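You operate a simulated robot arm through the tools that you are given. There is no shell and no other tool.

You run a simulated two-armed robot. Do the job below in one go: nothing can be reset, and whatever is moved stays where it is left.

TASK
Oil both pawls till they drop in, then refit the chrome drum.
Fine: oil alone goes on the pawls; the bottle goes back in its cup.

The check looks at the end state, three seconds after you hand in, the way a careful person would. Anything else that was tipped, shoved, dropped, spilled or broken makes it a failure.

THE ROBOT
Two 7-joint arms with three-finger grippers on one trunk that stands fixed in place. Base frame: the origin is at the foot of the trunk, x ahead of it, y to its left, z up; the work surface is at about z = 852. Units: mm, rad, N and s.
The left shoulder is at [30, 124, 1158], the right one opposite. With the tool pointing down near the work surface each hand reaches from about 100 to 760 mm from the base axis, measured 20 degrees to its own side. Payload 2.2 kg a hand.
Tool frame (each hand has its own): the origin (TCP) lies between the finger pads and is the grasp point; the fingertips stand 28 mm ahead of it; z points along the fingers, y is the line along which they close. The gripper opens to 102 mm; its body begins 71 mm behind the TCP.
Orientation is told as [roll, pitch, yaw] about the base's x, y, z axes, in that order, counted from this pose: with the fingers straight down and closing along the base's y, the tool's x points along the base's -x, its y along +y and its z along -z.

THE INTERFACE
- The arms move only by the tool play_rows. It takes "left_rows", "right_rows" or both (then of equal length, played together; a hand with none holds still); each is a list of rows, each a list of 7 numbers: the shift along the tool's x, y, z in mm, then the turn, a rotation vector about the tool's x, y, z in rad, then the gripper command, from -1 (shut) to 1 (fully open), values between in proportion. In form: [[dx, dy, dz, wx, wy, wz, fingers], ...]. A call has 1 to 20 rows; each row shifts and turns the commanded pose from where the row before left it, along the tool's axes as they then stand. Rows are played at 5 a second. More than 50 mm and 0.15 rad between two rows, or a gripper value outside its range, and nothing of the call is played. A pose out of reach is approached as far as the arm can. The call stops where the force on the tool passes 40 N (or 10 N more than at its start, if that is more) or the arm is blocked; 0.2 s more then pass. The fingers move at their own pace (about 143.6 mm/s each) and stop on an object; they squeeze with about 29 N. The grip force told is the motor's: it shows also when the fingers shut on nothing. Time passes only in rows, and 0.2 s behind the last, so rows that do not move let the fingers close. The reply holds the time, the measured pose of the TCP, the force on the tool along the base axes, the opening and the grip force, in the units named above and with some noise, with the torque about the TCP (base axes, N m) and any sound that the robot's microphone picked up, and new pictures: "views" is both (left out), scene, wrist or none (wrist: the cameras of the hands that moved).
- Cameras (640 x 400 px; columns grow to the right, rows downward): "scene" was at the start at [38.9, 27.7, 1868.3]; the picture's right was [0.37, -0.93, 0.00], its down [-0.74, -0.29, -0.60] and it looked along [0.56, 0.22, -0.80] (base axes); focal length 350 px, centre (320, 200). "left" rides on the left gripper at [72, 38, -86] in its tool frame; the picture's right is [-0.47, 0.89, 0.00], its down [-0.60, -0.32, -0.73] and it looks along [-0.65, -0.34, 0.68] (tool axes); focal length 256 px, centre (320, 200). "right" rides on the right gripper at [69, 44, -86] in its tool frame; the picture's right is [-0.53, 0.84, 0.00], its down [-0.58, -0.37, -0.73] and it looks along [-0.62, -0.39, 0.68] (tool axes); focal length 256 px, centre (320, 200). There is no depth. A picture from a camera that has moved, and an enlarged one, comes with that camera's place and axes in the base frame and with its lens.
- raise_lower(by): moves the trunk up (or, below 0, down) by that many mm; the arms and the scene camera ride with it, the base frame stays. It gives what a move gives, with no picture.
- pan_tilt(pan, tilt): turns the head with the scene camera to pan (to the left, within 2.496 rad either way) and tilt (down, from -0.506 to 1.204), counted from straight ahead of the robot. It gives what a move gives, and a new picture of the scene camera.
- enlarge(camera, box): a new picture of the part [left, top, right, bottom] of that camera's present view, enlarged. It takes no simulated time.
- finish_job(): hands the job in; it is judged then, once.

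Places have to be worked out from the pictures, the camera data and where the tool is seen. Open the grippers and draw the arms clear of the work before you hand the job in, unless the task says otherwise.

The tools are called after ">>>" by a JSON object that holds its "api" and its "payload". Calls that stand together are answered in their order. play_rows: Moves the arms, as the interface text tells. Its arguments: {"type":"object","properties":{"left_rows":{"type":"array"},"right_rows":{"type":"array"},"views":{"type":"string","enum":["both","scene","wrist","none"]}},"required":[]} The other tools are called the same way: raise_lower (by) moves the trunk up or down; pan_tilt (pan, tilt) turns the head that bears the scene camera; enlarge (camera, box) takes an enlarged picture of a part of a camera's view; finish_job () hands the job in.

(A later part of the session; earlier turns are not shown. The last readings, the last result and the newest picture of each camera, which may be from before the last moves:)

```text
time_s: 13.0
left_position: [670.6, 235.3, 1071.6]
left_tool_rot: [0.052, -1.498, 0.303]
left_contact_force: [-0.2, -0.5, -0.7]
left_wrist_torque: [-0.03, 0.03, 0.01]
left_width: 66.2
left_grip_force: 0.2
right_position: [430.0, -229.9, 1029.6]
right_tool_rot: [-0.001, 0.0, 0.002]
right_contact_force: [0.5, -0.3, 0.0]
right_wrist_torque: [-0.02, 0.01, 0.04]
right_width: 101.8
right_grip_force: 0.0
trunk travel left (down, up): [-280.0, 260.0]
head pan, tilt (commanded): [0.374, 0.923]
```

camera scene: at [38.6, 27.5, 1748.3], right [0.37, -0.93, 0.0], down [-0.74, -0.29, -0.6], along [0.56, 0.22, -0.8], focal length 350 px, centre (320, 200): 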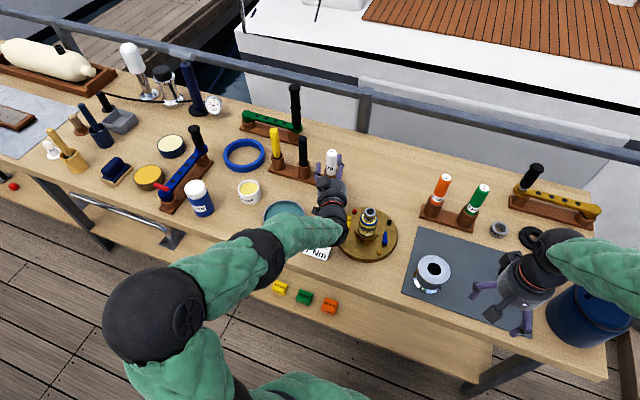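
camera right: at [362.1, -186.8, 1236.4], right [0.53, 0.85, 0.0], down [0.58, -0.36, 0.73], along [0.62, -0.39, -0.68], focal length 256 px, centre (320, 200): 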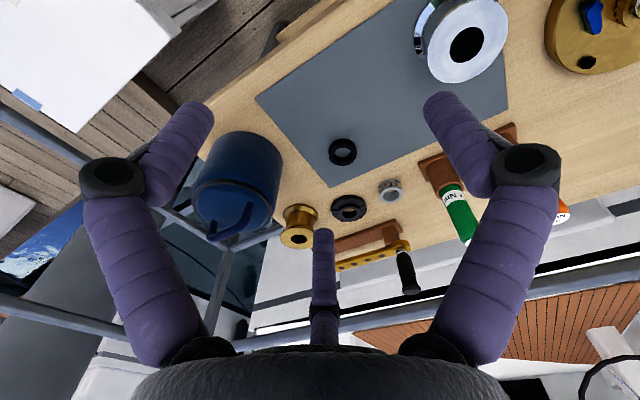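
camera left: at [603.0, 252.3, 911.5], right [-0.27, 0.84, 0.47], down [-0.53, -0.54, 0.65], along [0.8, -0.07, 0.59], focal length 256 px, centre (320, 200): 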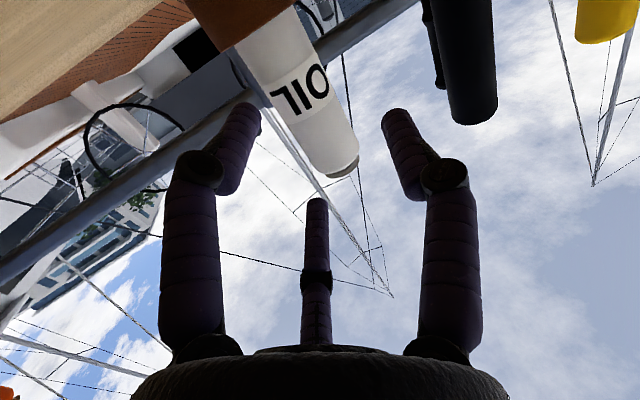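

The commanded pose restarts from the reached pose, which is good. I will raise the right hand 100 mm, then lower the trunk 110 mm so that the left hand comes to about z 962.

>>> {"api": "play_rows", "payload": {"right_rows": [[0, 0, -40, 0, 0, 0, 1], [0, 0, -40, 0, 0, 0, 1], [0, 0, -40, 0, 0, 0, 1]], "views": "none"}}

>>> {"api": "raise_lower", "payload": {"by": -108}}

>>> {"api": "enlarge", "payload": {"camera": "scene", "box": [270, 100, 410, 220]}}

>>> {"api": "enlarge", "payload": {"camera": "scene", "box": [0, 0, 640, 400]}}

>>> {"api": "enlarge", "payload": {"camera": "left", "box": [250, 0, 410, 160]}}

```text
time_s: 13.8
left_position: [670.3, 236.3, 1071.6]
left_tool_rot: [0.043, -1.501, 0.309]
left_contact_force: [0.0, 0.4, -0.1]
left_wrist_torque: [0.03, 0.0, 0.0]
left_width: 66.3
left_grip_force: 0.1
right_position: [430.1, -231.7, 1149.2]
right_tool_rot: [0.001, 0.001, 0.002]
right_contact_force: [-0.4, 0.0, 0.1]
right_wrist_torque: [-0.03, -0.05, -0.02]
right_width: 102.1
right_grip_force: 0.1
trunk travel left (down, up): [-280.0, 260.0]
head pan, tilt (commanded): [0.374, 0.923]
```

```text
time_s: 15.2
left_position: [670.7, 236.4, 963.1]
left_tool_rot: [0.044, -1.5, 0.307]
left_contact_force: [0.4, -0.1, 0.2]
left_wrist_torque: [-0.04, 0.01, 0.02]
left_width: 66.3
left_grip_force: 0.0
right_position: [430.9, -231.1, 1041.3]
right_tool_rot: [-0.001, 0.001, 0.002]
right_contact_force: [-0.5, -0.9, 1.0]
right_wrist_torque: [-0.01, -0.08, -0.02]
right_width: 101.9
right_grip_force: 0.1
trunk travel left (down, up): [-172.0, 368.0]
head pan, tilt (commanded): [0.374, 0.923]
```

```text
3.33 times, centred on (340, 160) of scene
camera zoom: at [38.6, 27.6, 1640.5], right [0.37, -0.93, 0.0], down [-0.74, -0.29, -0.6], along [0.56, 0.22, -0.8], focal length 1168 px, centre (253, 333)
```

zoom: 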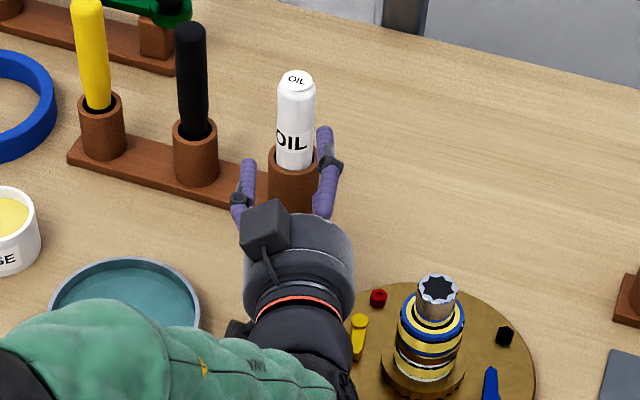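

```text
1.00 times, centred on (320, 200) of scene (not enlarged: the box is as wide or as high as the picture)
camera zoom: at [38.6, 27.6, 1640.5], right [0.37, -0.93, 0.0], down [-0.74, -0.29, -0.6], along [0.56, 0.22, -0.8], focal length 350 px, centre (320, 200)
```

zoom: 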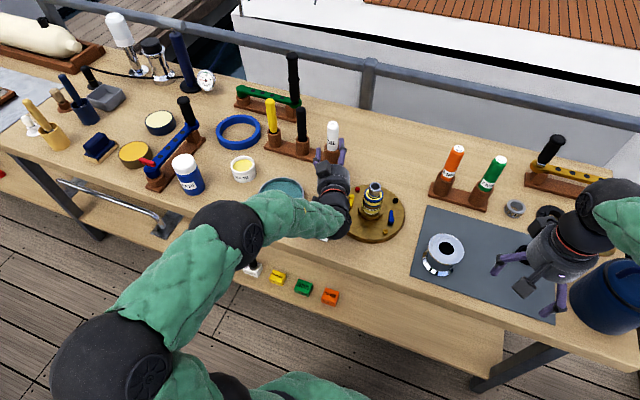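

```text
2.50 times, centred on (330, 80) of left
camera zoom: at [571.8, 240.2, 897.1], right [-0.27, 0.84, 0.47], down [-0.53, -0.54, 0.65], along [0.8, -0.07, 0.6], focal length 640 px, centre (295, 500)
```

zoom: 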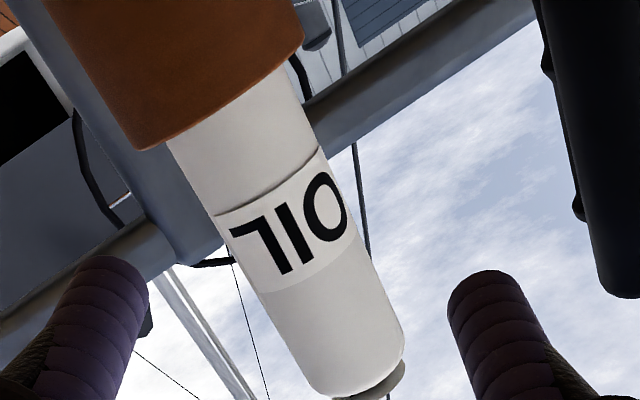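

The bottle is now about 76 mm ahead and 3 mm to the left in the tool frame. I will move forward with a 5 mm shift to the right, so that all three fingers should meet it together.

>>> {"api": "play_rows", "payload": {"left_rows": [[-0.6, -2.5, 0, 0, 0, 0, 0.3], [-0.6, -2.5, 19, 0, 0, 0, 0.3], [-0.6, 0, 19, 0, 0, 0, 0.3], [-0.6, 0, 19, 0, 0, 0, 0.3], [0, 0, 18.5, 0, 0, 0, 0.3], [0, 0, 0, 0, 0, 0, 0.3]], "views": "wrist"}}

>>> {"api": "enlarge", "payload": {"camera": "scene", "box": [290, 100, 390, 190]}}

>>> {"api": "enlarge", "payload": {"camera": "left", "box": [160, 0, 480, 250]}}

```text
time_s: 16.6
left_position: [743.5, 256.9, 959.2]
left_tool_rot: [0.046, -1.499, 0.304]
left_contact_force: [-0.3, 0.0, -0.2]
left_wrist_torque: [0.06, 0.02, -0.03]
left_width: 66.2
left_grip_force: 0.1
right_position: [430.3, -233.5, 1040.5]
right_tool_rot: [0.0, 0.001, -0.001]
right_contact_force: [-1.0, -0.5, 0.3]
right_wrist_torque: [-0.02, 0.02, -0.03]
right_width: 101.9
right_grip_force: 0.0
trunk travel left (down, up): [-172.0, 368.0]
head pan, tilt (commanded): [0.374, 0.923]
camera left: at [645.0, 261.6, 893.7], right [-0.27, 0.84, 0.47], down [-0.53, -0.54, 0.65], along [0.8, -0.07, 0.6], focal length 256 px, centre (320, 200)
```

left: 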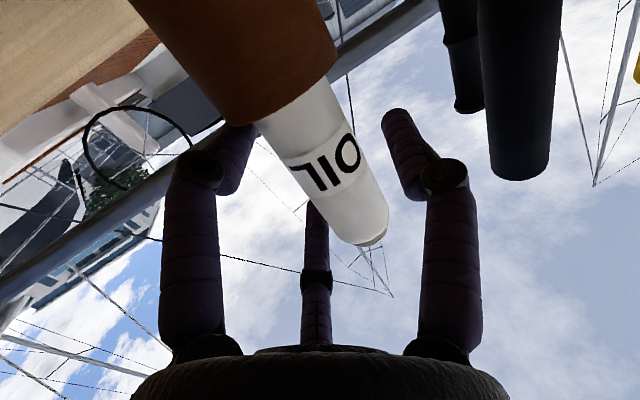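

```text
4.44 times, centred on (340, 145) of scene
camera zoom: at [38.6, 27.5, 1640.3], right [0.37, -0.93, 0.0], down [-0.74, -0.29, -0.6], along [0.56, 0.22, -0.8], focal length 1557 px, centre (231, 444)
```

zoom: 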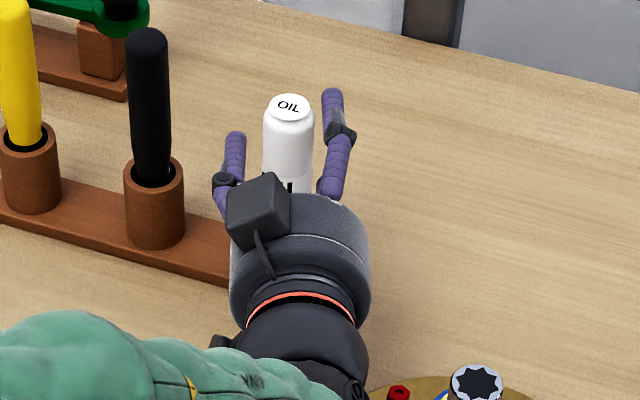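

```text
1.60 times, centred on (320, 125) of left
camera zoom: at [645.0, 261.6, 893.7], right [-0.27, 0.84, 0.47], down [-0.53, -0.54, 0.65], along [0.8, -0.07, 0.6], focal length 410 px, centre (320, 320)
```

zoom: 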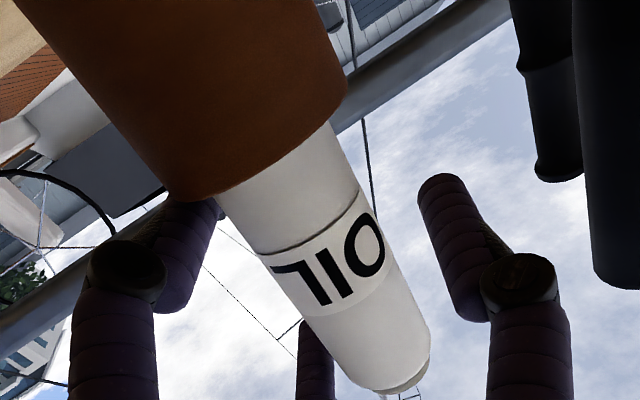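

The bottle now sits between the fingers, 7 mm towards the single finger, which is just as planned. I close the grip.

>>> {"api": "play_rows", "payload": {"left_rows": [[0, 0, 0, 0, 0, 0, 0.0], [0, 0, 0, 0, 0, 0, -1], [0, 0, 0, 0, 0, 0, -1], [0, 0, 0, 0, 0, 0, -1]], "views": "wrist"}}

>>> {"api": "enlarge", "payload": {"camera": "scene", "box": [290, 100, 390, 190]}}

```text
time_s: 17.6
left_position: [742.1, 257.1, 959.1]
left_tool_rot: [0.046, -1.5, 0.307]
left_contact_force: [-1.5, 0.9, 0.2]
left_wrist_torque: [0.01, 0.11, 0.04]
left_width: 43.8
left_grip_force: 28.9
right_position: [429.6, -231.0, 1040.5]
right_tool_rot: [0.001, 0.0, 0.002]
right_contact_force: [0.6, 0.0, -0.6]
right_wrist_torque: [0.0, 0.02, -0.02]
right_width: 101.7
right_grip_force: 0.0
trunk travel left (down, up): [-172.0, 368.0]
head pan, tilt (commanded): [0.374, 0.923]
camera left: at [644.7, 261.4, 893.5], right [-0.27, 0.84, 0.47], down [-0.53, -0.54, 0.65], along [0.8, -0.07, 0.6], focal length 256 px, centre (320, 200)
```

left: 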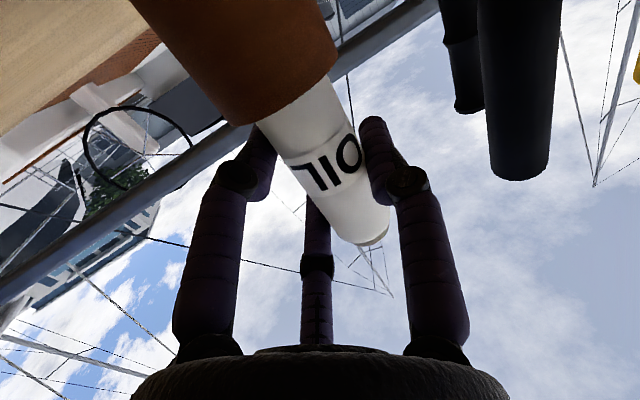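

```text
4.44 times, centred on (340, 145) of scene
camera zoom: at [38.7, 27.6, 1640.3], right [0.37, -0.93, 0.0], down [-0.74, -0.29, -0.6], along [0.56, 0.22, -0.8], focal length 1557 px, centre (231, 444)
```

zoom: 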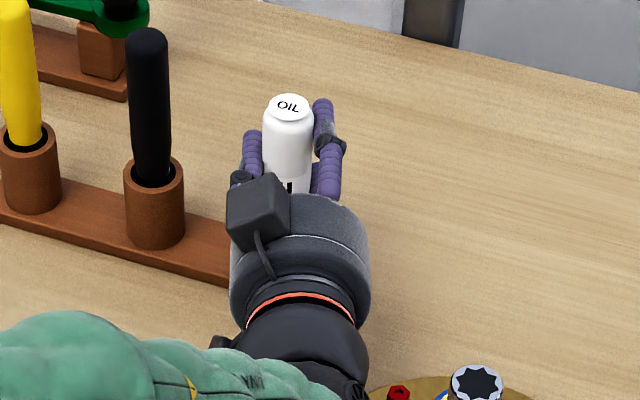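

The grip reads 29 N at a width of 44 mm, and the bottle has not moved. I lift it straight up along the vertical, slowly, and check that the rack stays put.

>>> {"api": "play_rows", "payload": {"left_rows": [[-10, 0, -0.7, 0, 0, 0, -1], [-15, 0, -1.06, 0, 0, 0, -1], [-20, 0, -1.41, 0, 0, 0, -1], [-20, 0, -1.41, 0, 0, 0, -1], [-20, 0, -1.41, 0, 0, 0, -1], [-15, 0, -1.06, 0, 0, 0, -1]], "views": "both"}}

>>> {"api": "enlarge", "payload": {"camera": "scene", "box": [280, 80, 400, 200]}}

>>> {"api": "enlarge", "payload": {"camera": "left", "box": [160, 0, 480, 250]}}

```text
time_s: 19.0
left_position: [744.0, 257.1, 1060.1]
left_tool_rot: [0.049, -1.499, 0.303]
left_contact_force: [1.0, 1.1, -1.2]
left_wrist_torque: [0.0, -0.01, 0.0]
left_width: 43.7
left_grip_force: 28.9
right_position: [430.4, -231.7, 1039.5]
right_tool_rot: [0.001, 0.0, 0.001]
right_contact_force: [0.4, 0.3, 0.4]
right_wrist_torque: [-0.04, -0.02, -0.01]
right_width: 102.0
right_grip_force: 0.0
trunk travel left (down, up): [-172.0, 368.0]
head pan, tilt (commanded): [0.374, 0.923]
camera scene: at [38.7, 27.6, 1640.3], right [0.37, -0.93, 0.0], down [-0.74, -0.29, -0.6], along [0.56, 0.22, -0.8], focal length 350 px, centre (320, 200)
camera left: at [644.3, 261.2, 994.1], right [-0.27, 0.84, 0.47], down [-0.53, -0.54, 0.65], along [0.8, -0.07, 0.6], focal length 256 px, centre (320, 200)
```

scene: 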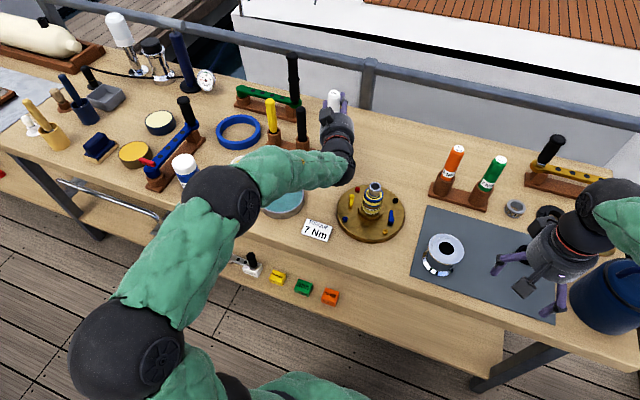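
left: 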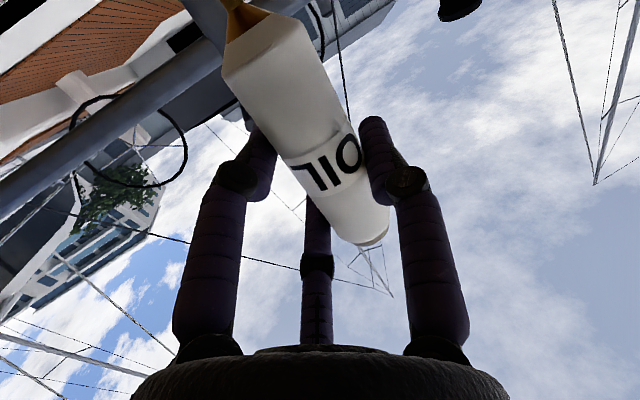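

```text
3.33 times, centred on (340, 140) of scene
camera zoom: at [38.7, 27.6, 1640.3], right [0.37, -0.93, 0.0], down [-0.74, -0.29, -0.6], along [0.56, 0.22, -0.8], focal length 1168 px, centre (253, 400)
```

zoom: 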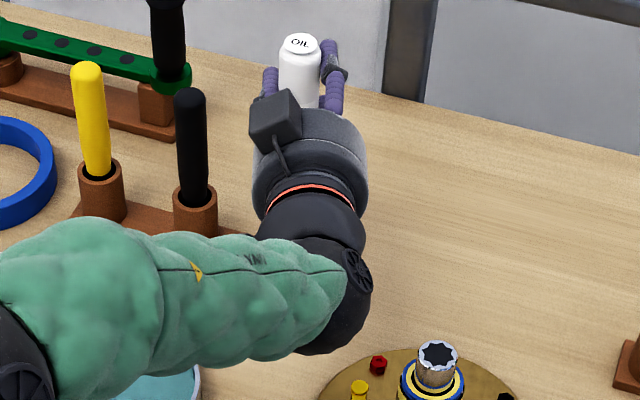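

```text
1.60 times, centred on (320, 125) of left
camera zoom: at [644.3, 261.2, 994.1], right [-0.27, 0.84, 0.47], down [-0.53, -0.54, 0.65], along [0.8, -0.07, 0.6], focal length 410 px, centre (320, 320)
```

zoom: 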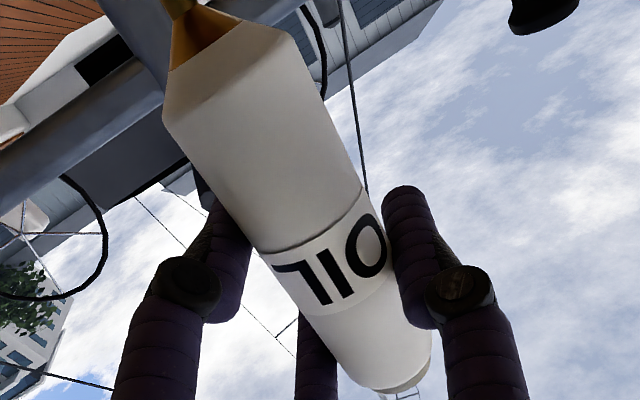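

The end that was in the cup tapers to a brass nozzle, so the bottle stands nozzle-down and does not need turning over. I will look closely at the nozzle, and below it for any drips.

>>> {"api": "enlarge", "payload": {"camera": "left", "box": [180, 0, 330, 110]}}

>>> {"api": "enlarge", "payload": {"camera": "right", "box": [400, 0, 640, 200]}}

>>> {"api": "enlarge", "payload": {"camera": "scene", "box": [320, 80, 380, 130]}}

```text
3.64 times, centred on (255, 55) of left
camera zoom: at [644.3, 261.2, 994.1], right [-0.27, 0.84, 0.47], down [-0.53, -0.54, 0.65], along [0.8, -0.07, 0.6], focal length 931 px, centre (556, 727)
```

zoom: 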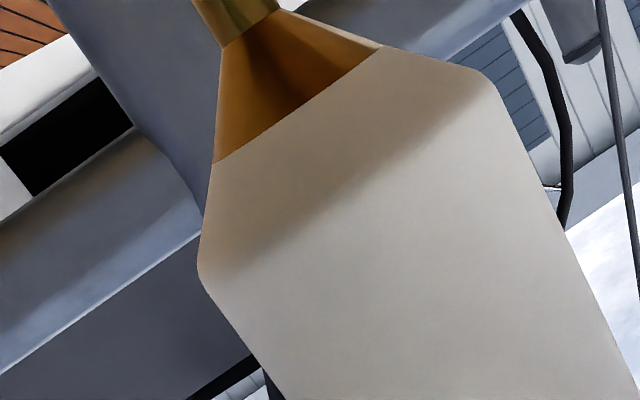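

```text
2.00 times, centred on (520, 100) of right
camera zoom: at [362.3, -187.4, 1127.6], right [0.53, 0.85, 0.0], down [0.58, -0.36, 0.73], along [0.62, -0.39, -0.68], focal length 512 px, centre (-80, 400)
```

zoom: 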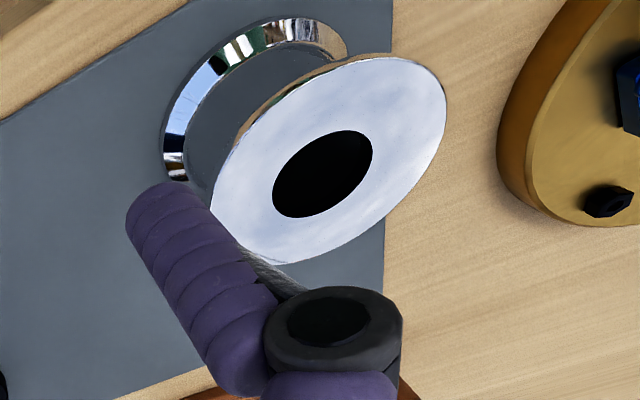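

```text
8.00 times, centred on (350, 105) of scene
camera zoom: at [38.7, 27.6, 1640.3], right [0.37, -0.93, 0.0], down [-0.74, -0.29, -0.6], along [0.56, 0.22, -0.8], focal length 2803 px, centre (80, 960)
```

zoom: 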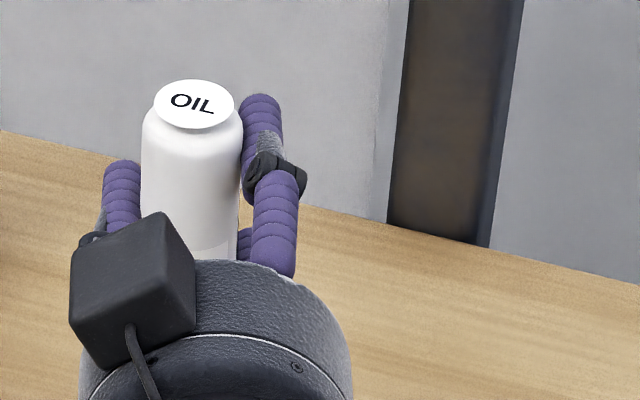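

The nozzle end is brass and the bottle simply points down. Before going to the pawls I will set the right hand's camera as an observer, looking at the winch from the right and staying high and clear.

>>> {"api": "play_rows", "payload": {"right_rows": [[9.5, 34.25, -28.5, 0, 0, 0, 1], [9.5, 34.25, -28.5, 0, 0, 0, 1], [9.5, 34.25, -28.5, 0, 0, 0, 1], [9.5, 34.25, -28.5, 0, 0, 0, 1], [0, 0, 0, 0, 0, -0.1454, 1], [0, 0, 0, 0, 0, -0.1454, 1], [0, 0, 0, 0, 0, -0.1454, 1], [0, 0, 0, 0, 0, -0.1454, 1], [0, 0, 0, 0, 0, -0.1454, 1], [0, 0, 0, 0, 0, -0.1454, 1], [0, 0, 0, 0, 0, -0.1454, 1], [0, 0, 0, 0, 0, -0.1454, 1], [0, 0, 0, 0, 0, -0.1454, 1], [0, 0, 0, 0, 0, 0, 1]], "views": "both"}}

```text
time_s: 22.0
left_position: [743.2, 257.2, 1059.2]
left_tool_rot: [0.048, -1.499, 0.305]
left_contact_force: [0.1, -0.1, -0.9]
left_wrist_torque: [-0.04, -0.05, -0.02]
left_width: 43.5
left_grip_force: 28.8
right_position: [393.2, -94.9, 1155.1]
right_tool_rot: [0.0, -0.001, 1.31]
right_contact_force: [-0.7, -0.6, -0.5]
right_wrist_torque: [0.02, -0.02, 0.04]
right_width: 101.7
right_grip_force: 0.1
trunk travel left (down, up): [-172.0, 368.0]
head pan, tilt (commanded): [0.374, 0.923]
camera scene: at [38.9, 27.7, 1640.3], right [0.37, -0.93, 0.0], down [-0.74, -0.29, -0.6], along [0.56, 0.22, -0.8], focal length 350 px, centre (320, 200)
camera right: at [333.5, -149.6, 1241.6], right [-0.68, 0.73, 0.0], down [0.5, 0.46, 0.73], along [0.54, 0.5, -0.68], focal length 256 px, centre (320, 200)
```

scene: 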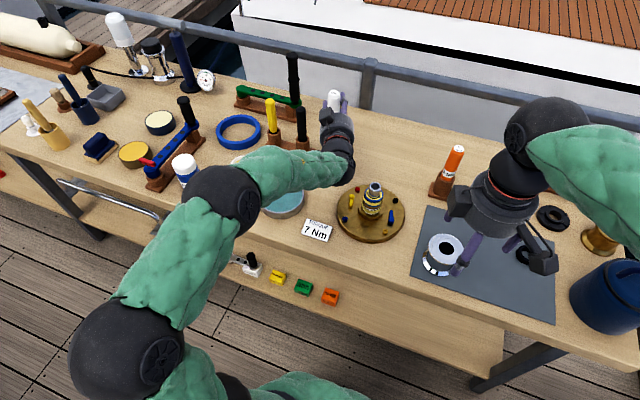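
right: 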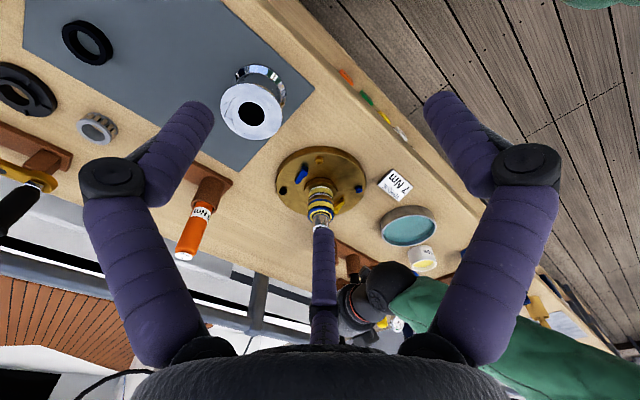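

The right camera sees the winch. I'll zoom in on it to check the view of both pawls.

>>> {"api": "enlarge", "payload": {"camera": "right", "box": [260, 130, 400, 240]}}

>>> {"api": "enlarge", "payload": {"camera": "right", "box": [320, 220, 440, 350]}}

```text
3.64 times, centred on (330, 185) of right
camera zoom: at [333.5, -149.6, 1241.6], right [-0.68, 0.73, 0.0], down [0.5, 0.46, 0.73], along [0.54, 0.5, -0.68], focal length 931 px, centre (284, 254)
```

zoom: 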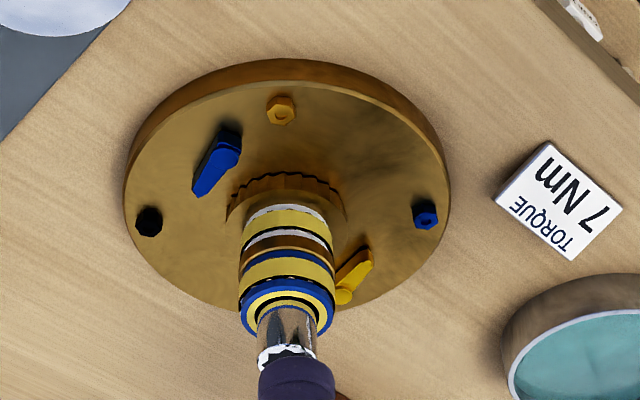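

```text
3.08 times, centred on (380, 285) of right
camera zoom: at [333.5, -149.6, 1241.6], right [-0.68, 0.73, 0.0], down [0.5, 0.46, 0.73], along [0.54, 0.5, -0.68], focal length 788 px, centre (135, -62)
```

zoom: 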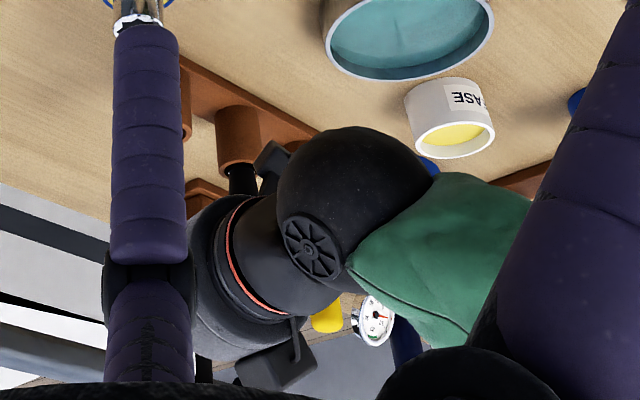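

Both pawls are visible. I now carry the bottle over towards the yellow pawl at about z 1080, turn the hand to come from the left, and tip it nose-down about 20 degrees for clearance.

>>> {"api": "play_rows", "payload": {"left_rows": [[-2.7, -17.5, -32.6, 0, 0, 0, -1], [-2.7, -17.5, -32.6, 0, 0, 0, -1], [-2.7, -17.5, -32.6, 0, 0, 0, -1], [-2.7, -17.5, -32.6, 0, 0, 0, -1], [0, 0, 0, 0.1229, -0.0004, 0.0087, -1], [0, 0, 0, 0.1229, -0.0004, 0.0087, -1], [0, 0, 0, 0.1229, -0.0004, 0.0087, -1], [0, 0, 0, 0.1229, -0.0004, 0.0087, -1], [0, 0, 0, 0.1229, -0.0004, 0.0087, -1], [0, 0, 0, 0, 0.14, 0, -1], [0, 0, 0, 0, 0.14, 0, -1], [0, 0, 0, 0, 0, 0, -1]], "views": "both"}}

>>> {"api": "enlarge", "payload": {"camera": "right", "box": [240, 130, 420, 290]}}

>>> {"api": "enlarge", "payload": {"camera": "scene", "box": [310, 130, 430, 250]}}

```text
time_s: 24.6
left_position: [645.0, 112.8, 1101.8]
left_tool_rot: [0.016, -1.196, -0.065]
left_contact_force: [-0.4, -0.2, -0.3]
left_wrist_torque: [-0.01, -0.03, 0.02]
left_width: 43.4
left_grip_force: 29.1
left hand out of reach, approached as far as the arm can: row 7, 8, 9
right_position: [392.2, -95.8, 1153.1]
right_tool_rot: [-0.001, -0.001, 1.309]
right_contact_force: [-0.3, 0.6, 0.1]
right_wrist_torque: [0.0, -0.03, 0.02]
right_width: 102.3
right_grip_force: 0.0
trunk travel left (down, up): [-172.0, 368.0]
head pan, tilt (commanded): [0.374, 0.923]
camera scene: at [38.4, 27.5, 1640.3], right [0.37, -0.93, 0.0], down [-0.74, -0.29, -0.6], along [0.56, 0.22, -0.8], focal length 350 px, centre (320, 200)
camera left: at [540.2, 155.2, 1066.7], right [0.21, 0.87, 0.44], down [-0.48, -0.3, 0.83], along [0.85, -0.38, 0.35], focal length 256 px, centre (320, 200)
```

scene: 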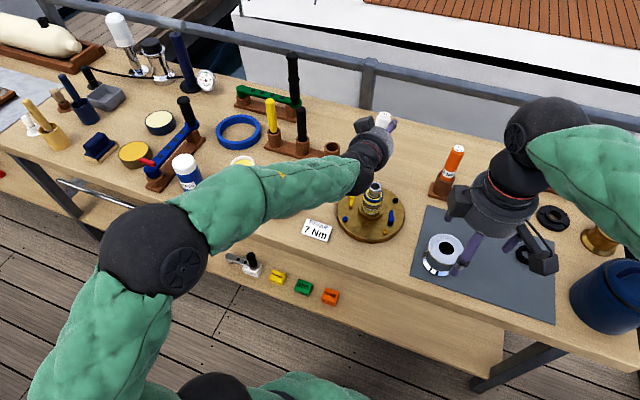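
left: 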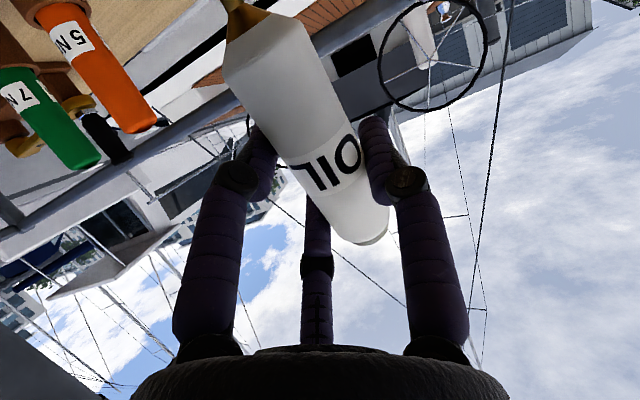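

```text
2.50 times, centred on (330, 210) of right
camera zoom: at [333.0, -149.6, 1241.7], right [-0.68, 0.73, 0.0], down [0.5, 0.46, 0.73], along [0.54, 0.5, -0.68], focal length 640 px, centre (295, 175)
```

zoom: 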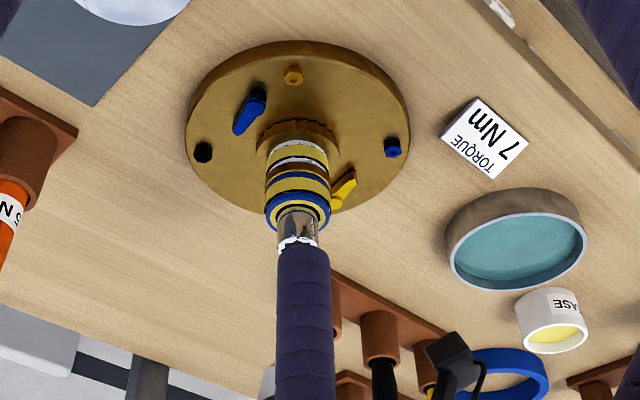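

```text
3.33 times, centred on (370, 190) of scene
camera zoom: at [38.4, 27.5, 1640.3], right [0.37, -0.93, 0.0], down [-0.74, -0.29, -0.6], along [0.56, 0.22, -0.8], focal length 1168 px, centre (153, 233)
```

zoom: 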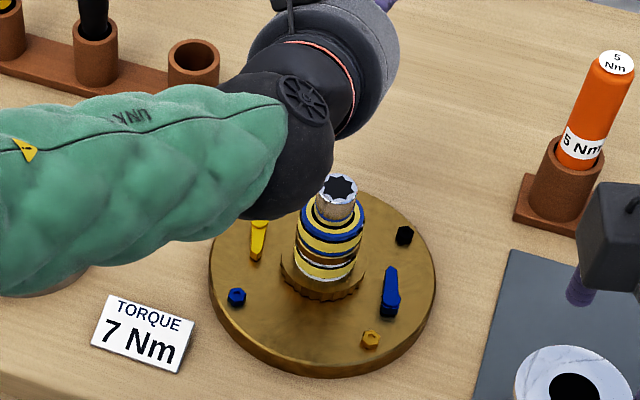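

The yaw stopped at about -3 degrees, which still gives enough clearance for the yellow pawl. I will move the left hand so the nozzle is above the yellow pawl, still about 60 mm up. I also turn the observer camera a little so its own finger does not block the view.

>>> {"api": "play_rows", "payload": {"left_rows": [[0, 13.2, 0, 0, 0, 0, -1], [0, 13.2, 0, 0, 0, 0, -1], [0, 13.1, 0, 0, 0, 0, -1], [21.9, 0, 9.8, 0, 0, 0, -1], [21.9, 0, 9.8, 0, 0, 0, -1], [21.9, 0, 9.8, 0, 0, 0, -1], [0, 0, 0, 0, 0, 0, -1]], "right_rows": [[0, 0, 0, 0, 0, -0.1, 1], [0, 0, 0, 0, 0, -0.1, 1], [0, 0, 0, 0, 0, -0.1, 1], [0, 0, 0, 0, 0, 0, 1], [0, 0, 0, 0, 0, 0, 1], [0, 0, 0, 0, 0, 0, 1], [0, 0, 0, 0, 0, 0, 1]], "views": "both"}}

>>> {"api": "enlarge", "payload": {"camera": "right", "box": [160, 130, 340, 290]}}

```text
time_s: 26.2
left_position: [649.9, 151.8, 1030.9]
left_tool_rot: [0.014, -1.2, -0.063]
left_contact_force: [-0.1, 0.1, -0.9]
left_wrist_torque: [0.0, 0.01, 0.0]
left_width: 43.4
left_grip_force: 28.6
right_position: [392.5, -93.6, 1154.7]
right_tool_rot: [0.001, 0.001, 1.609]
right_contact_force: [0.1, 0.2, 0.1]
right_wrist_torque: [0.02, -0.02, -0.01]
right_width: 101.8
right_grip_force: 0.0
trunk travel left (down, up): [-172.0, 368.0]
head pan, tilt (commanded): [0.374, 0.923]
camera scene: at [38.5, 27.7, 1640.4], right [0.37, -0.93, 0.0], down [-0.74, -0.29, -0.6], along [0.56, 0.22, -0.8], focal length 350 px, centre (320, 200)
camera right: at [352.0, -164.8, 1241.9], right [-0.87, 0.5, 0.0], down [0.34, 0.59, 0.73], along [0.37, 0.63, -0.68], focal length 256 px, centre (320, 200)
camera left: at [545.4, 194.4, 995.2], right [0.21, 0.87, 0.44], down [-0.48, -0.3, 0.83], along [0.85, -0.38, 0.35], focal length 256 px, centre (320, 200)
```

scene: 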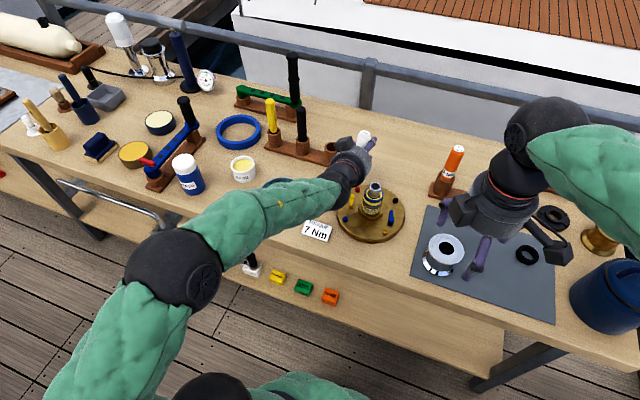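
right: 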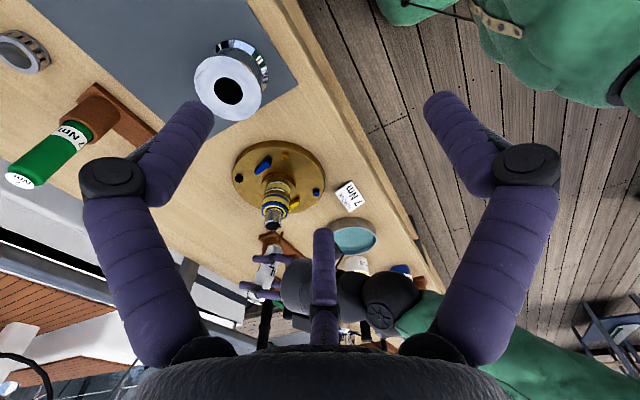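
left: 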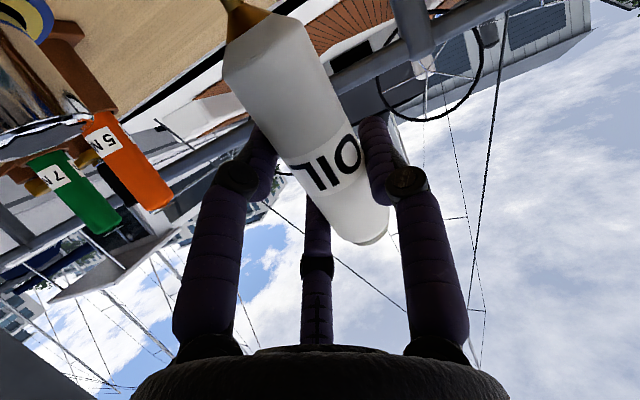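

```text
2.50 times, centred on (250, 210) of right
camera zoom: at [352.0, -164.8, 1241.9], right [-0.87, 0.5, 0.0], down [0.34, 0.59, 0.73], along [0.37, 0.63, -0.68], focal length 640 px, centre (495, 175)
```

zoom: 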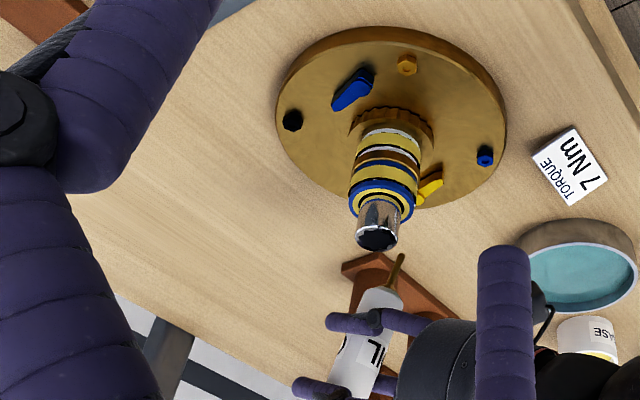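

The nozzle tip is now clear in the observer view, at about (624, 160, 940). I will bring it over the pivot end of the yellow pawl and down to about z 900, then look again.

>>> {"api": "play_rows", "payload": {"left_rows": [[10, 0, 1.7, 0, 0, 0, -1], [10, 0, 1.7, 0, 0, 0, -1], [10, 0, 1.8, 0, 0, 0, -1], [10.2, 0, 1.8, 0, 0, 0, -1], [0, 0, 0, 0, 0, 0, -1]], "views": "scene"}}

>>> {"api": "enlarge", "payload": {"camera": "right", "box": [220, 130, 340, 240]}}

>>> {"api": "enlarge", "payload": {"camera": "left", "box": [0, 0, 320, 200]}}

>>> {"api": "enlarge", "payload": {"camera": "scene", "box": [320, 130, 430, 250]}}

```text
time_s: 27.4
left_position: [643.1, 152.1, 991.8]
left_tool_rot: [0.013, -1.199, -0.062]
left_contact_force: [-0.6, -0.4, -1.1]
left_wrist_torque: [-0.04, 0.03, -0.01]
left_width: 43.5
left_grip_force: 28.8
right_position: [391.7, -94.8, 1154.1]
right_tool_rot: [-0.001, -0.001, 1.609]
right_contact_force: [-0.8, -0.1, -0.3]
right_wrist_torque: [-0.02, -0.02, -0.03]
right_width: 102.1
right_grip_force: 0.0
trunk travel left (down, up): [-172.0, 368.0]
head pan, tilt (commanded): [0.374, 0.923]
camera scene: at [38.7, 27.6, 1640.3], right [0.37, -0.93, 0.0], down [-0.74, -0.29, -0.6], along [0.56, 0.22, -0.8], focal length 350 px, centre (320, 200)
```

scene: 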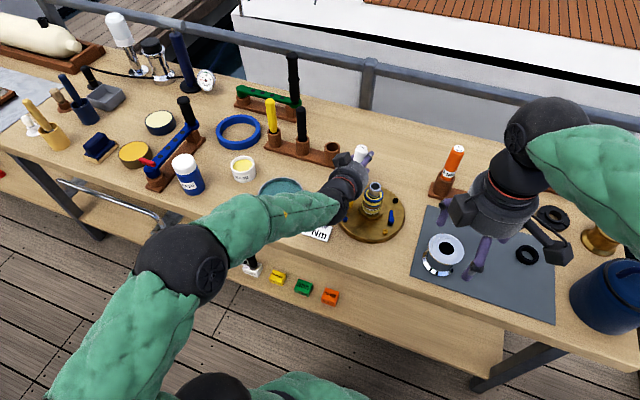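

```text
3.64 times, centred on (280, 185) of right
camera zoom: at [352.2, -164.8, 1241.8], right [-0.87, 0.5, 0.0], down [0.34, 0.59, 0.73], along [0.37, 0.63, -0.68], focal length 931 px, centre (466, 254)
```

zoom: 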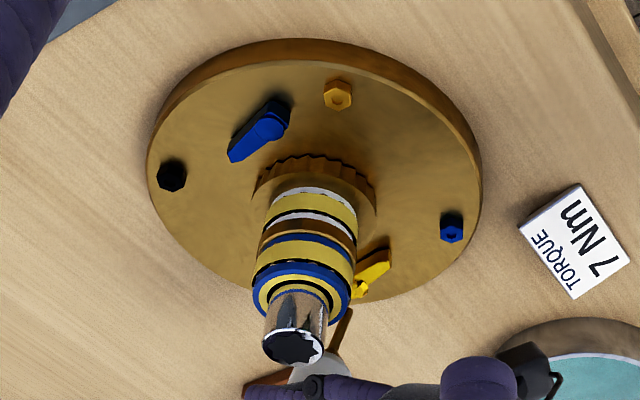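

```text
2.00 times, centred on (160, 100) of left
camera zoom: at [537.5, 194.8, 954.9], right [0.21, 0.87, 0.44], down [-0.48, -0.3, 0.83], along [0.85, -0.38, 0.35], focal length 512 px, centre (640, 400)
```

zoom: 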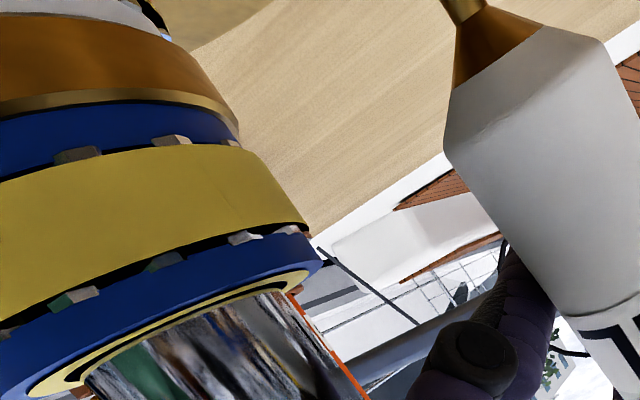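

```text
3.33 times, centred on (375, 190) of scene
camera zoom: at [38.7, 27.6, 1640.3], right [0.37, -0.93, 0.0], down [-0.74, -0.29, -0.6], along [0.56, 0.22, -0.8], focal length 1168 px, centre (137, 233)
```

zoom: 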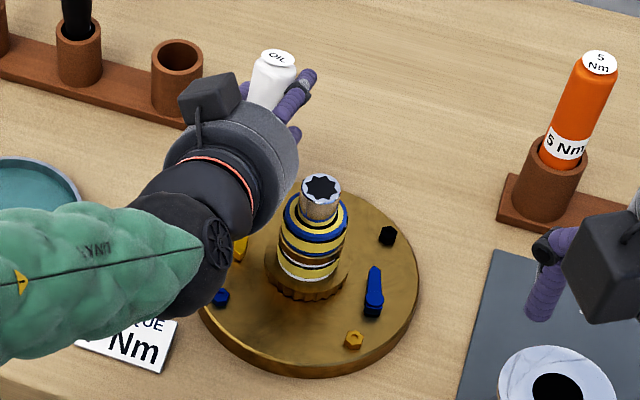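

The tip projects to about (618, 160, 901), over the yellow pivot. I will lower it 13 mm more and hold there for a couple of seconds, watching for sound and movement.

>>> {"api": "play_rows", "payload": {"left_rows": [[6, 0, 2.35, 0, 0, 0, -1], [6, 0, 2.35, 0, 0, 0, -1], [0, 0, 0, 0, 0, 0, -1], [0, 0, 0, 0, 0, 0, -1], [0, 0, 0, 0, 0, 0, -1], [0, 0, 0, 0, 0, 0, -1], [0, 0, 0, 0, 0, 0, -1], [0, 0, 0, 0, 0, 0, -1], [0, 0, 0, 0, 0, 0, -1]], "views": "scene"}}

>>> {"api": "enlarge", "payload": {"camera": "right", "box": [220, 130, 340, 240]}}

>>> {"api": "enlarge", "payload": {"camera": "right", "box": [265, 180, 315, 225]}}

```text
time_s: 29.4
left_position: [642.3, 151.2, 979.6]
left_tool_rot: [0.019, -1.195, -0.062]
left_contact_force: [-0.3, 0.7, 0.2]
left_wrist_torque: [0.05, 0.04, 0.03]
left_width: 43.7
left_grip_force: 29.3
right_position: [391.5, -95.0, 1155.8]
right_tool_rot: [0.001, 0.002, 1.61]
right_contact_force: [0.2, 0.8, -0.1]
right_wrist_torque: [-0.01, -0.01, -0.02]
right_width: 101.9
right_grip_force: 0.0
trunk travel left (down, up): [-172.0, 368.0]
head pan, tilt (commanded): [0.374, 0.923]
camera scene: at [38.8, 27.7, 1640.3], right [0.37, -0.93, 0.0], down [-0.74, -0.29, -0.6], along [0.56, 0.22, -0.8], focal length 350 px, centre (320, 200)
```

scene: 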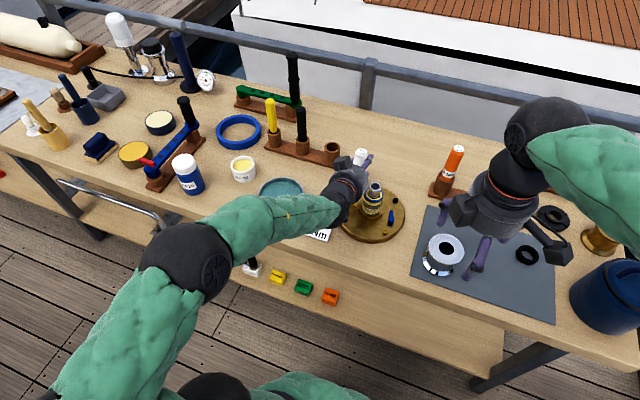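

```text
3.64 times, centred on (280, 185) of right
camera zoom: at [352.3, -164.8, 1241.8], right [-0.87, 0.5, 0.0], down [0.34, 0.59, 0.73], along [0.37, 0.63, -0.68], focal length 931 px, centre (466, 254)
```

zoom: 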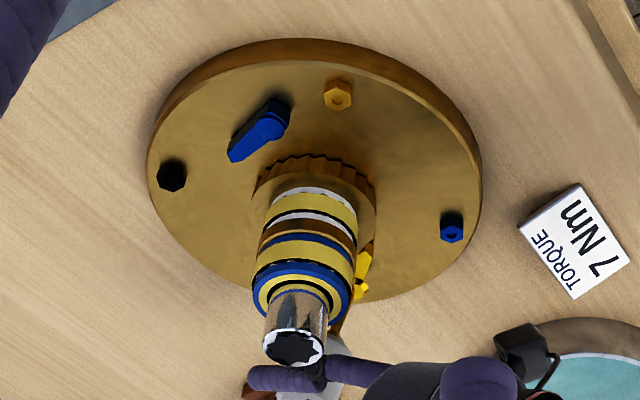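

```text
8.89 times, centred on (290, 202) of right
camera zoom: at [352.3, -164.8, 1241.8], right [-0.87, 0.5, 0.0], down [0.34, 0.59, 0.73], along [0.37, 0.63, -0.68], focal length 2276 px, centre (587, 178)
```

zoom: 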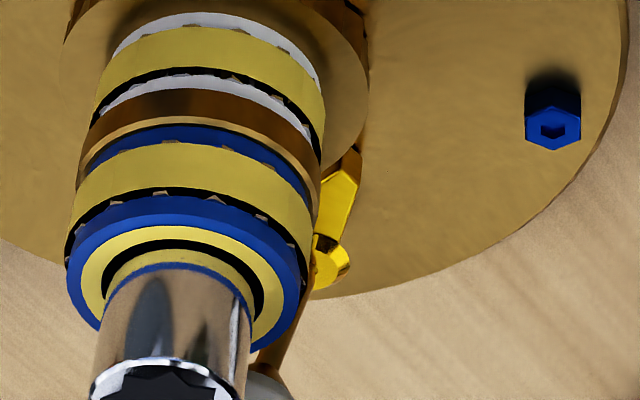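

The yellow pawl has swung in towards the ratchet, so the oil worked. I raise the bottle 60 mm and check the pawl.

>>> {"api": "play_rows", "payload": {"left_rows": [[-9.3, 0, -3.6, 0, 0, 0, -1], [-18.6, 0, -7.25, 0, 0, 0, -1], [-18.6, 0, -7.25, 0, 0, 0, -1], [-18.6, 0, -7.25, 0, 0, 0, -1], [0, 0, 0, 0, 0, 0, -1]], "views": "scene"}}

>>> {"api": "enlarge", "payload": {"camera": "right", "box": [220, 130, 340, 240]}}

>>> {"api": "enlarge", "payload": {"camera": "right", "box": [265, 180, 315, 225]}}

>>> {"api": "enlarge", "payload": {"camera": "scene", "box": [320, 150, 430, 250]}}

```text
time_s: 30.6
left_position: [643.0, 151.3, 1046.1]
left_tool_rot: [0.018, -1.197, -0.064]
left_contact_force: [0.4, -1.0, -0.6]
left_wrist_torque: [-0.06, 0.0, 0.02]
left_width: 43.6
left_grip_force: 29.0
right_position: [392.6, -95.0, 1155.5]
right_tool_rot: [0.0, 0.0, 1.61]
right_contact_force: [0.5, -0.7, -0.2]
right_wrist_torque: [0.02, 0.03, 0.02]
right_width: 101.9
right_grip_force: 0.0
trunk travel left (down, up): [-172.0, 368.0]
head pan, tilt (commanded): [0.374, 0.923]
camera scene: at [39.0, 27.6, 1640.3], right [0.37, -0.93, 0.0], down [-0.74, -0.29, -0.6], along [0.56, 0.22, -0.8], focal length 350 px, centre (320, 200)
```

scene: 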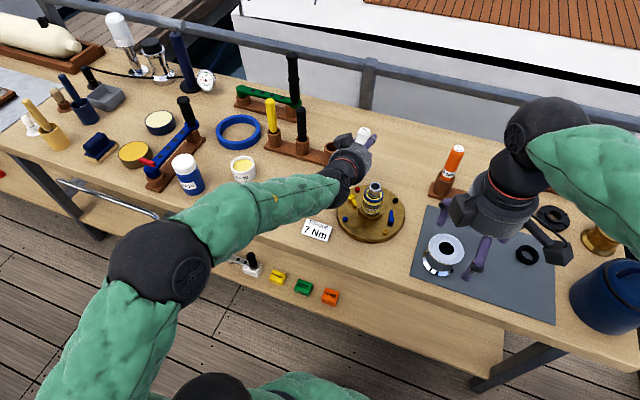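

```text
3.64 times, centred on (280, 185) of right
camera zoom: at [352.4, -164.8, 1241.7], right [-0.87, 0.5, 0.0], down [0.34, 0.59, 0.73], along [0.37, 0.63, -0.68], focal length 931 px, centre (466, 254)
```

zoom: 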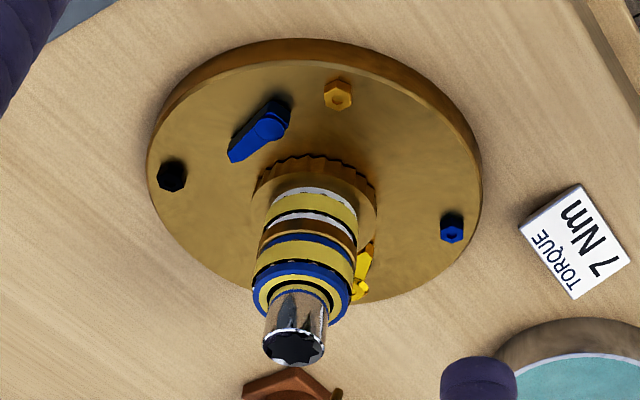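

```text
8.89 times, centred on (290, 202) of right
camera zoom: at [352.4, -164.8, 1241.7], right [-0.87, 0.5, 0.0], down [0.34, 0.59, 0.73], along [0.37, 0.63, -0.68], focal length 2276 px, centre (587, 178)
```

zoom: 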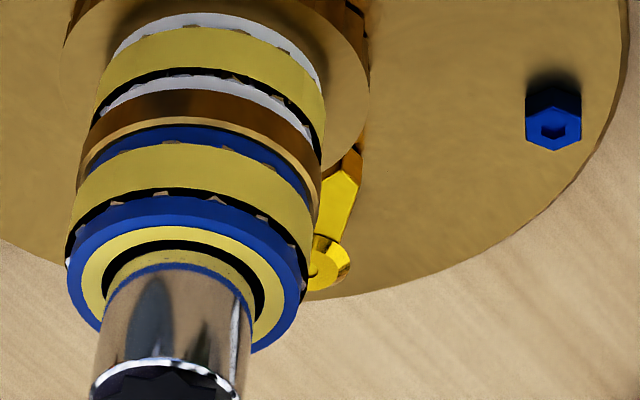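

```text
4.00 times, centred on (375, 200) of scene
camera zoom: at [39.0, 27.6, 1640.3], right [0.37, -0.93, 0.0], down [-0.74, -0.29, -0.6], along [0.56, 0.22, -0.8], focal length 1402 px, centre (100, 200)
```

zoom: 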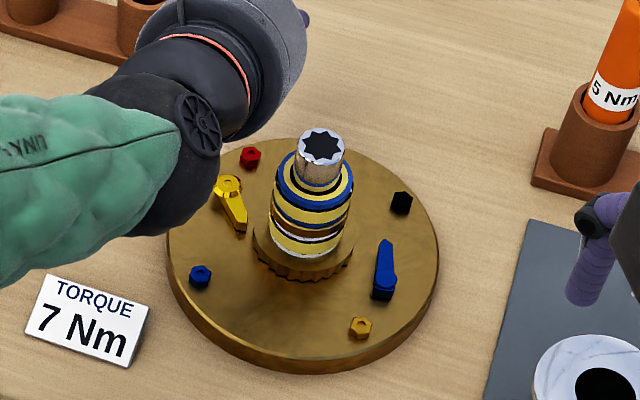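

I'll take a tighter look at the yellow pawl's tip against the ratchet.

>>> {"api": "enlarge", "payload": {"camera": "scene", "box": [345, 185, 385, 215]}}

>>> {"api": "enlarge", "payload": {"camera": "scene", "box": [355, 185, 425, 240]}}

```text
13.33 times, centred on (365, 200) of scene
camera zoom: at [39.0, 27.6, 1640.3], right [0.37, -0.93, 0.0], down [-0.74, -0.29, -0.6], along [0.56, 0.22, -0.8], focal length 4672 px, centre (-280, 200)
```

zoom: 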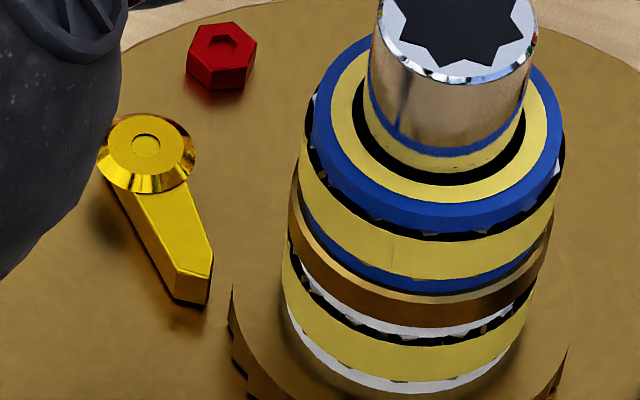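

```text
7.27 times, centred on (390, 212) of scene
camera zoom: at [39.0, 27.6, 1640.3], right [0.37, -0.93, 0.0], down [-0.74, -0.29, -0.6], along [0.56, 0.22, -0.8], focal length 2548 px, centre (-189, 109)
```

zoom: 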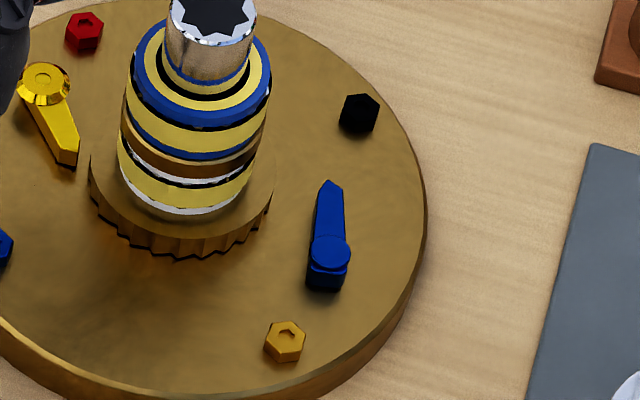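

The yellow pawl is oiled and has turned in by about 23 degrees, and it looks glossy. I will do the blue pawl while watching how its swing behaves, so that I can compare. I raise first so the nozzle clears the spindle, then cross and come down to about 30 mm above the blue pivot.

>>> {"api": "play_rows", "payload": {"left_rows": [[-23.3, 0, -9.1, 0, 0, 0, -1], [-23.3, 0, -9.1, 0, 0, 0, -1], [3, -39.8, -7.7, 0, 0, 0, -1], [3, -39.8, -7.7, 0, 0, 0, -1], [3, -39.9, -7.6, 0, 0, 0, -1], [0, 0, 0, 0, 0, 0, -1]], "views": "both"}}

>>> {"api": "enlarge", "payload": {"camera": "right", "box": [200, 120, 340, 260]}}

```text
time_s: 32.0
left_position: [611.7, 32.7, 1096.3]
left_tool_rot: [0.014, -1.198, -0.061]
left_contact_force: [0.7, 0.5, -0.7]
left_wrist_torque: [0.01, -0.02, 0.0]
left_width: 43.5
left_grip_force: 29.1
right_position: [391.7, -94.2, 1154.9]
right_tool_rot: [-0.001, 0.002, 1.61]
right_contact_force: [-0.4, -0.3, 0.0]
right_wrist_torque: [-0.02, 0.0, -0.02]
right_width: 101.9
right_grip_force: 0.1
trunk travel left (down, up): [-172.0, 368.0]
head pan, tilt (commanded): [0.374, 0.923]
camera scene: at [38.8, 28.2, 1640.3], right [0.37, -0.93, 0.0], down [-0.74, -0.29, -0.6], along [0.56, 0.22, -0.8], focal length 350 px, centre (320, 200)
camera left: at [507.2, 76.3, 1060.8], right [0.21, 0.87, 0.44], down [-0.48, -0.3, 0.83], along [0.85, -0.38, 0.35], focal length 256 px, centre (320, 200)
```

scene: 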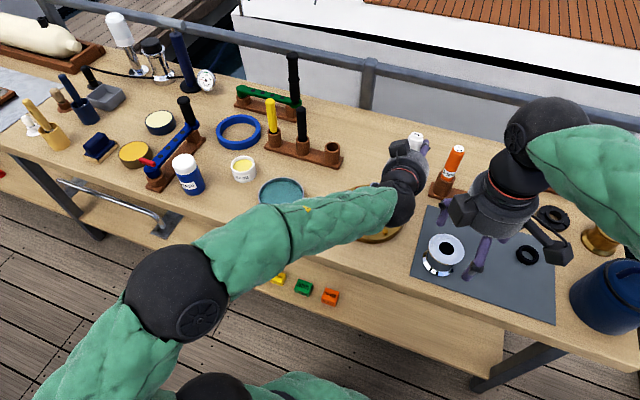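
left: 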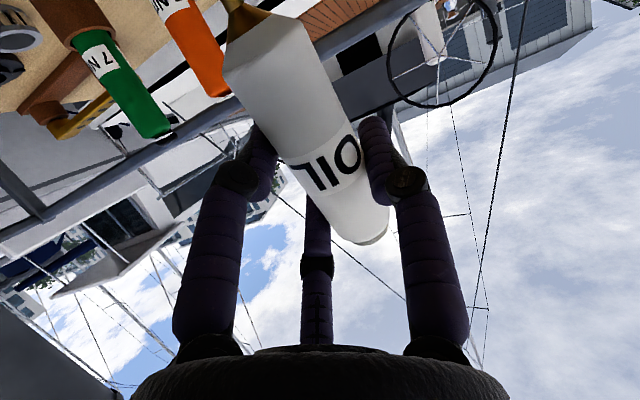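

```text
2.86 times, centred on (270, 190) of right
camera zoom: at [352.2, -164.3, 1241.8], right [-0.87, 0.5, 0.0], down [0.34, 0.59, 0.73], along [0.37, 0.63, -0.68], focal length 731 px, centre (463, 229)
```

zoom: 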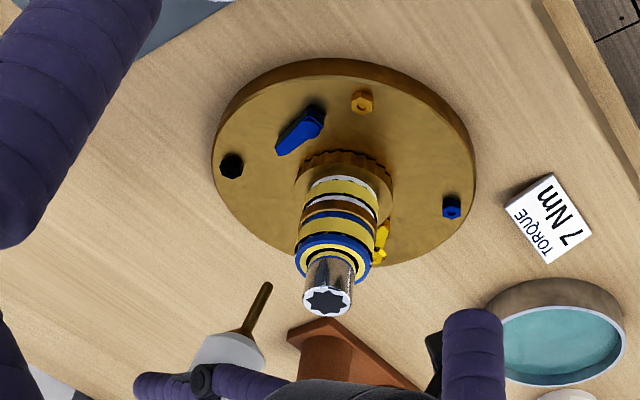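

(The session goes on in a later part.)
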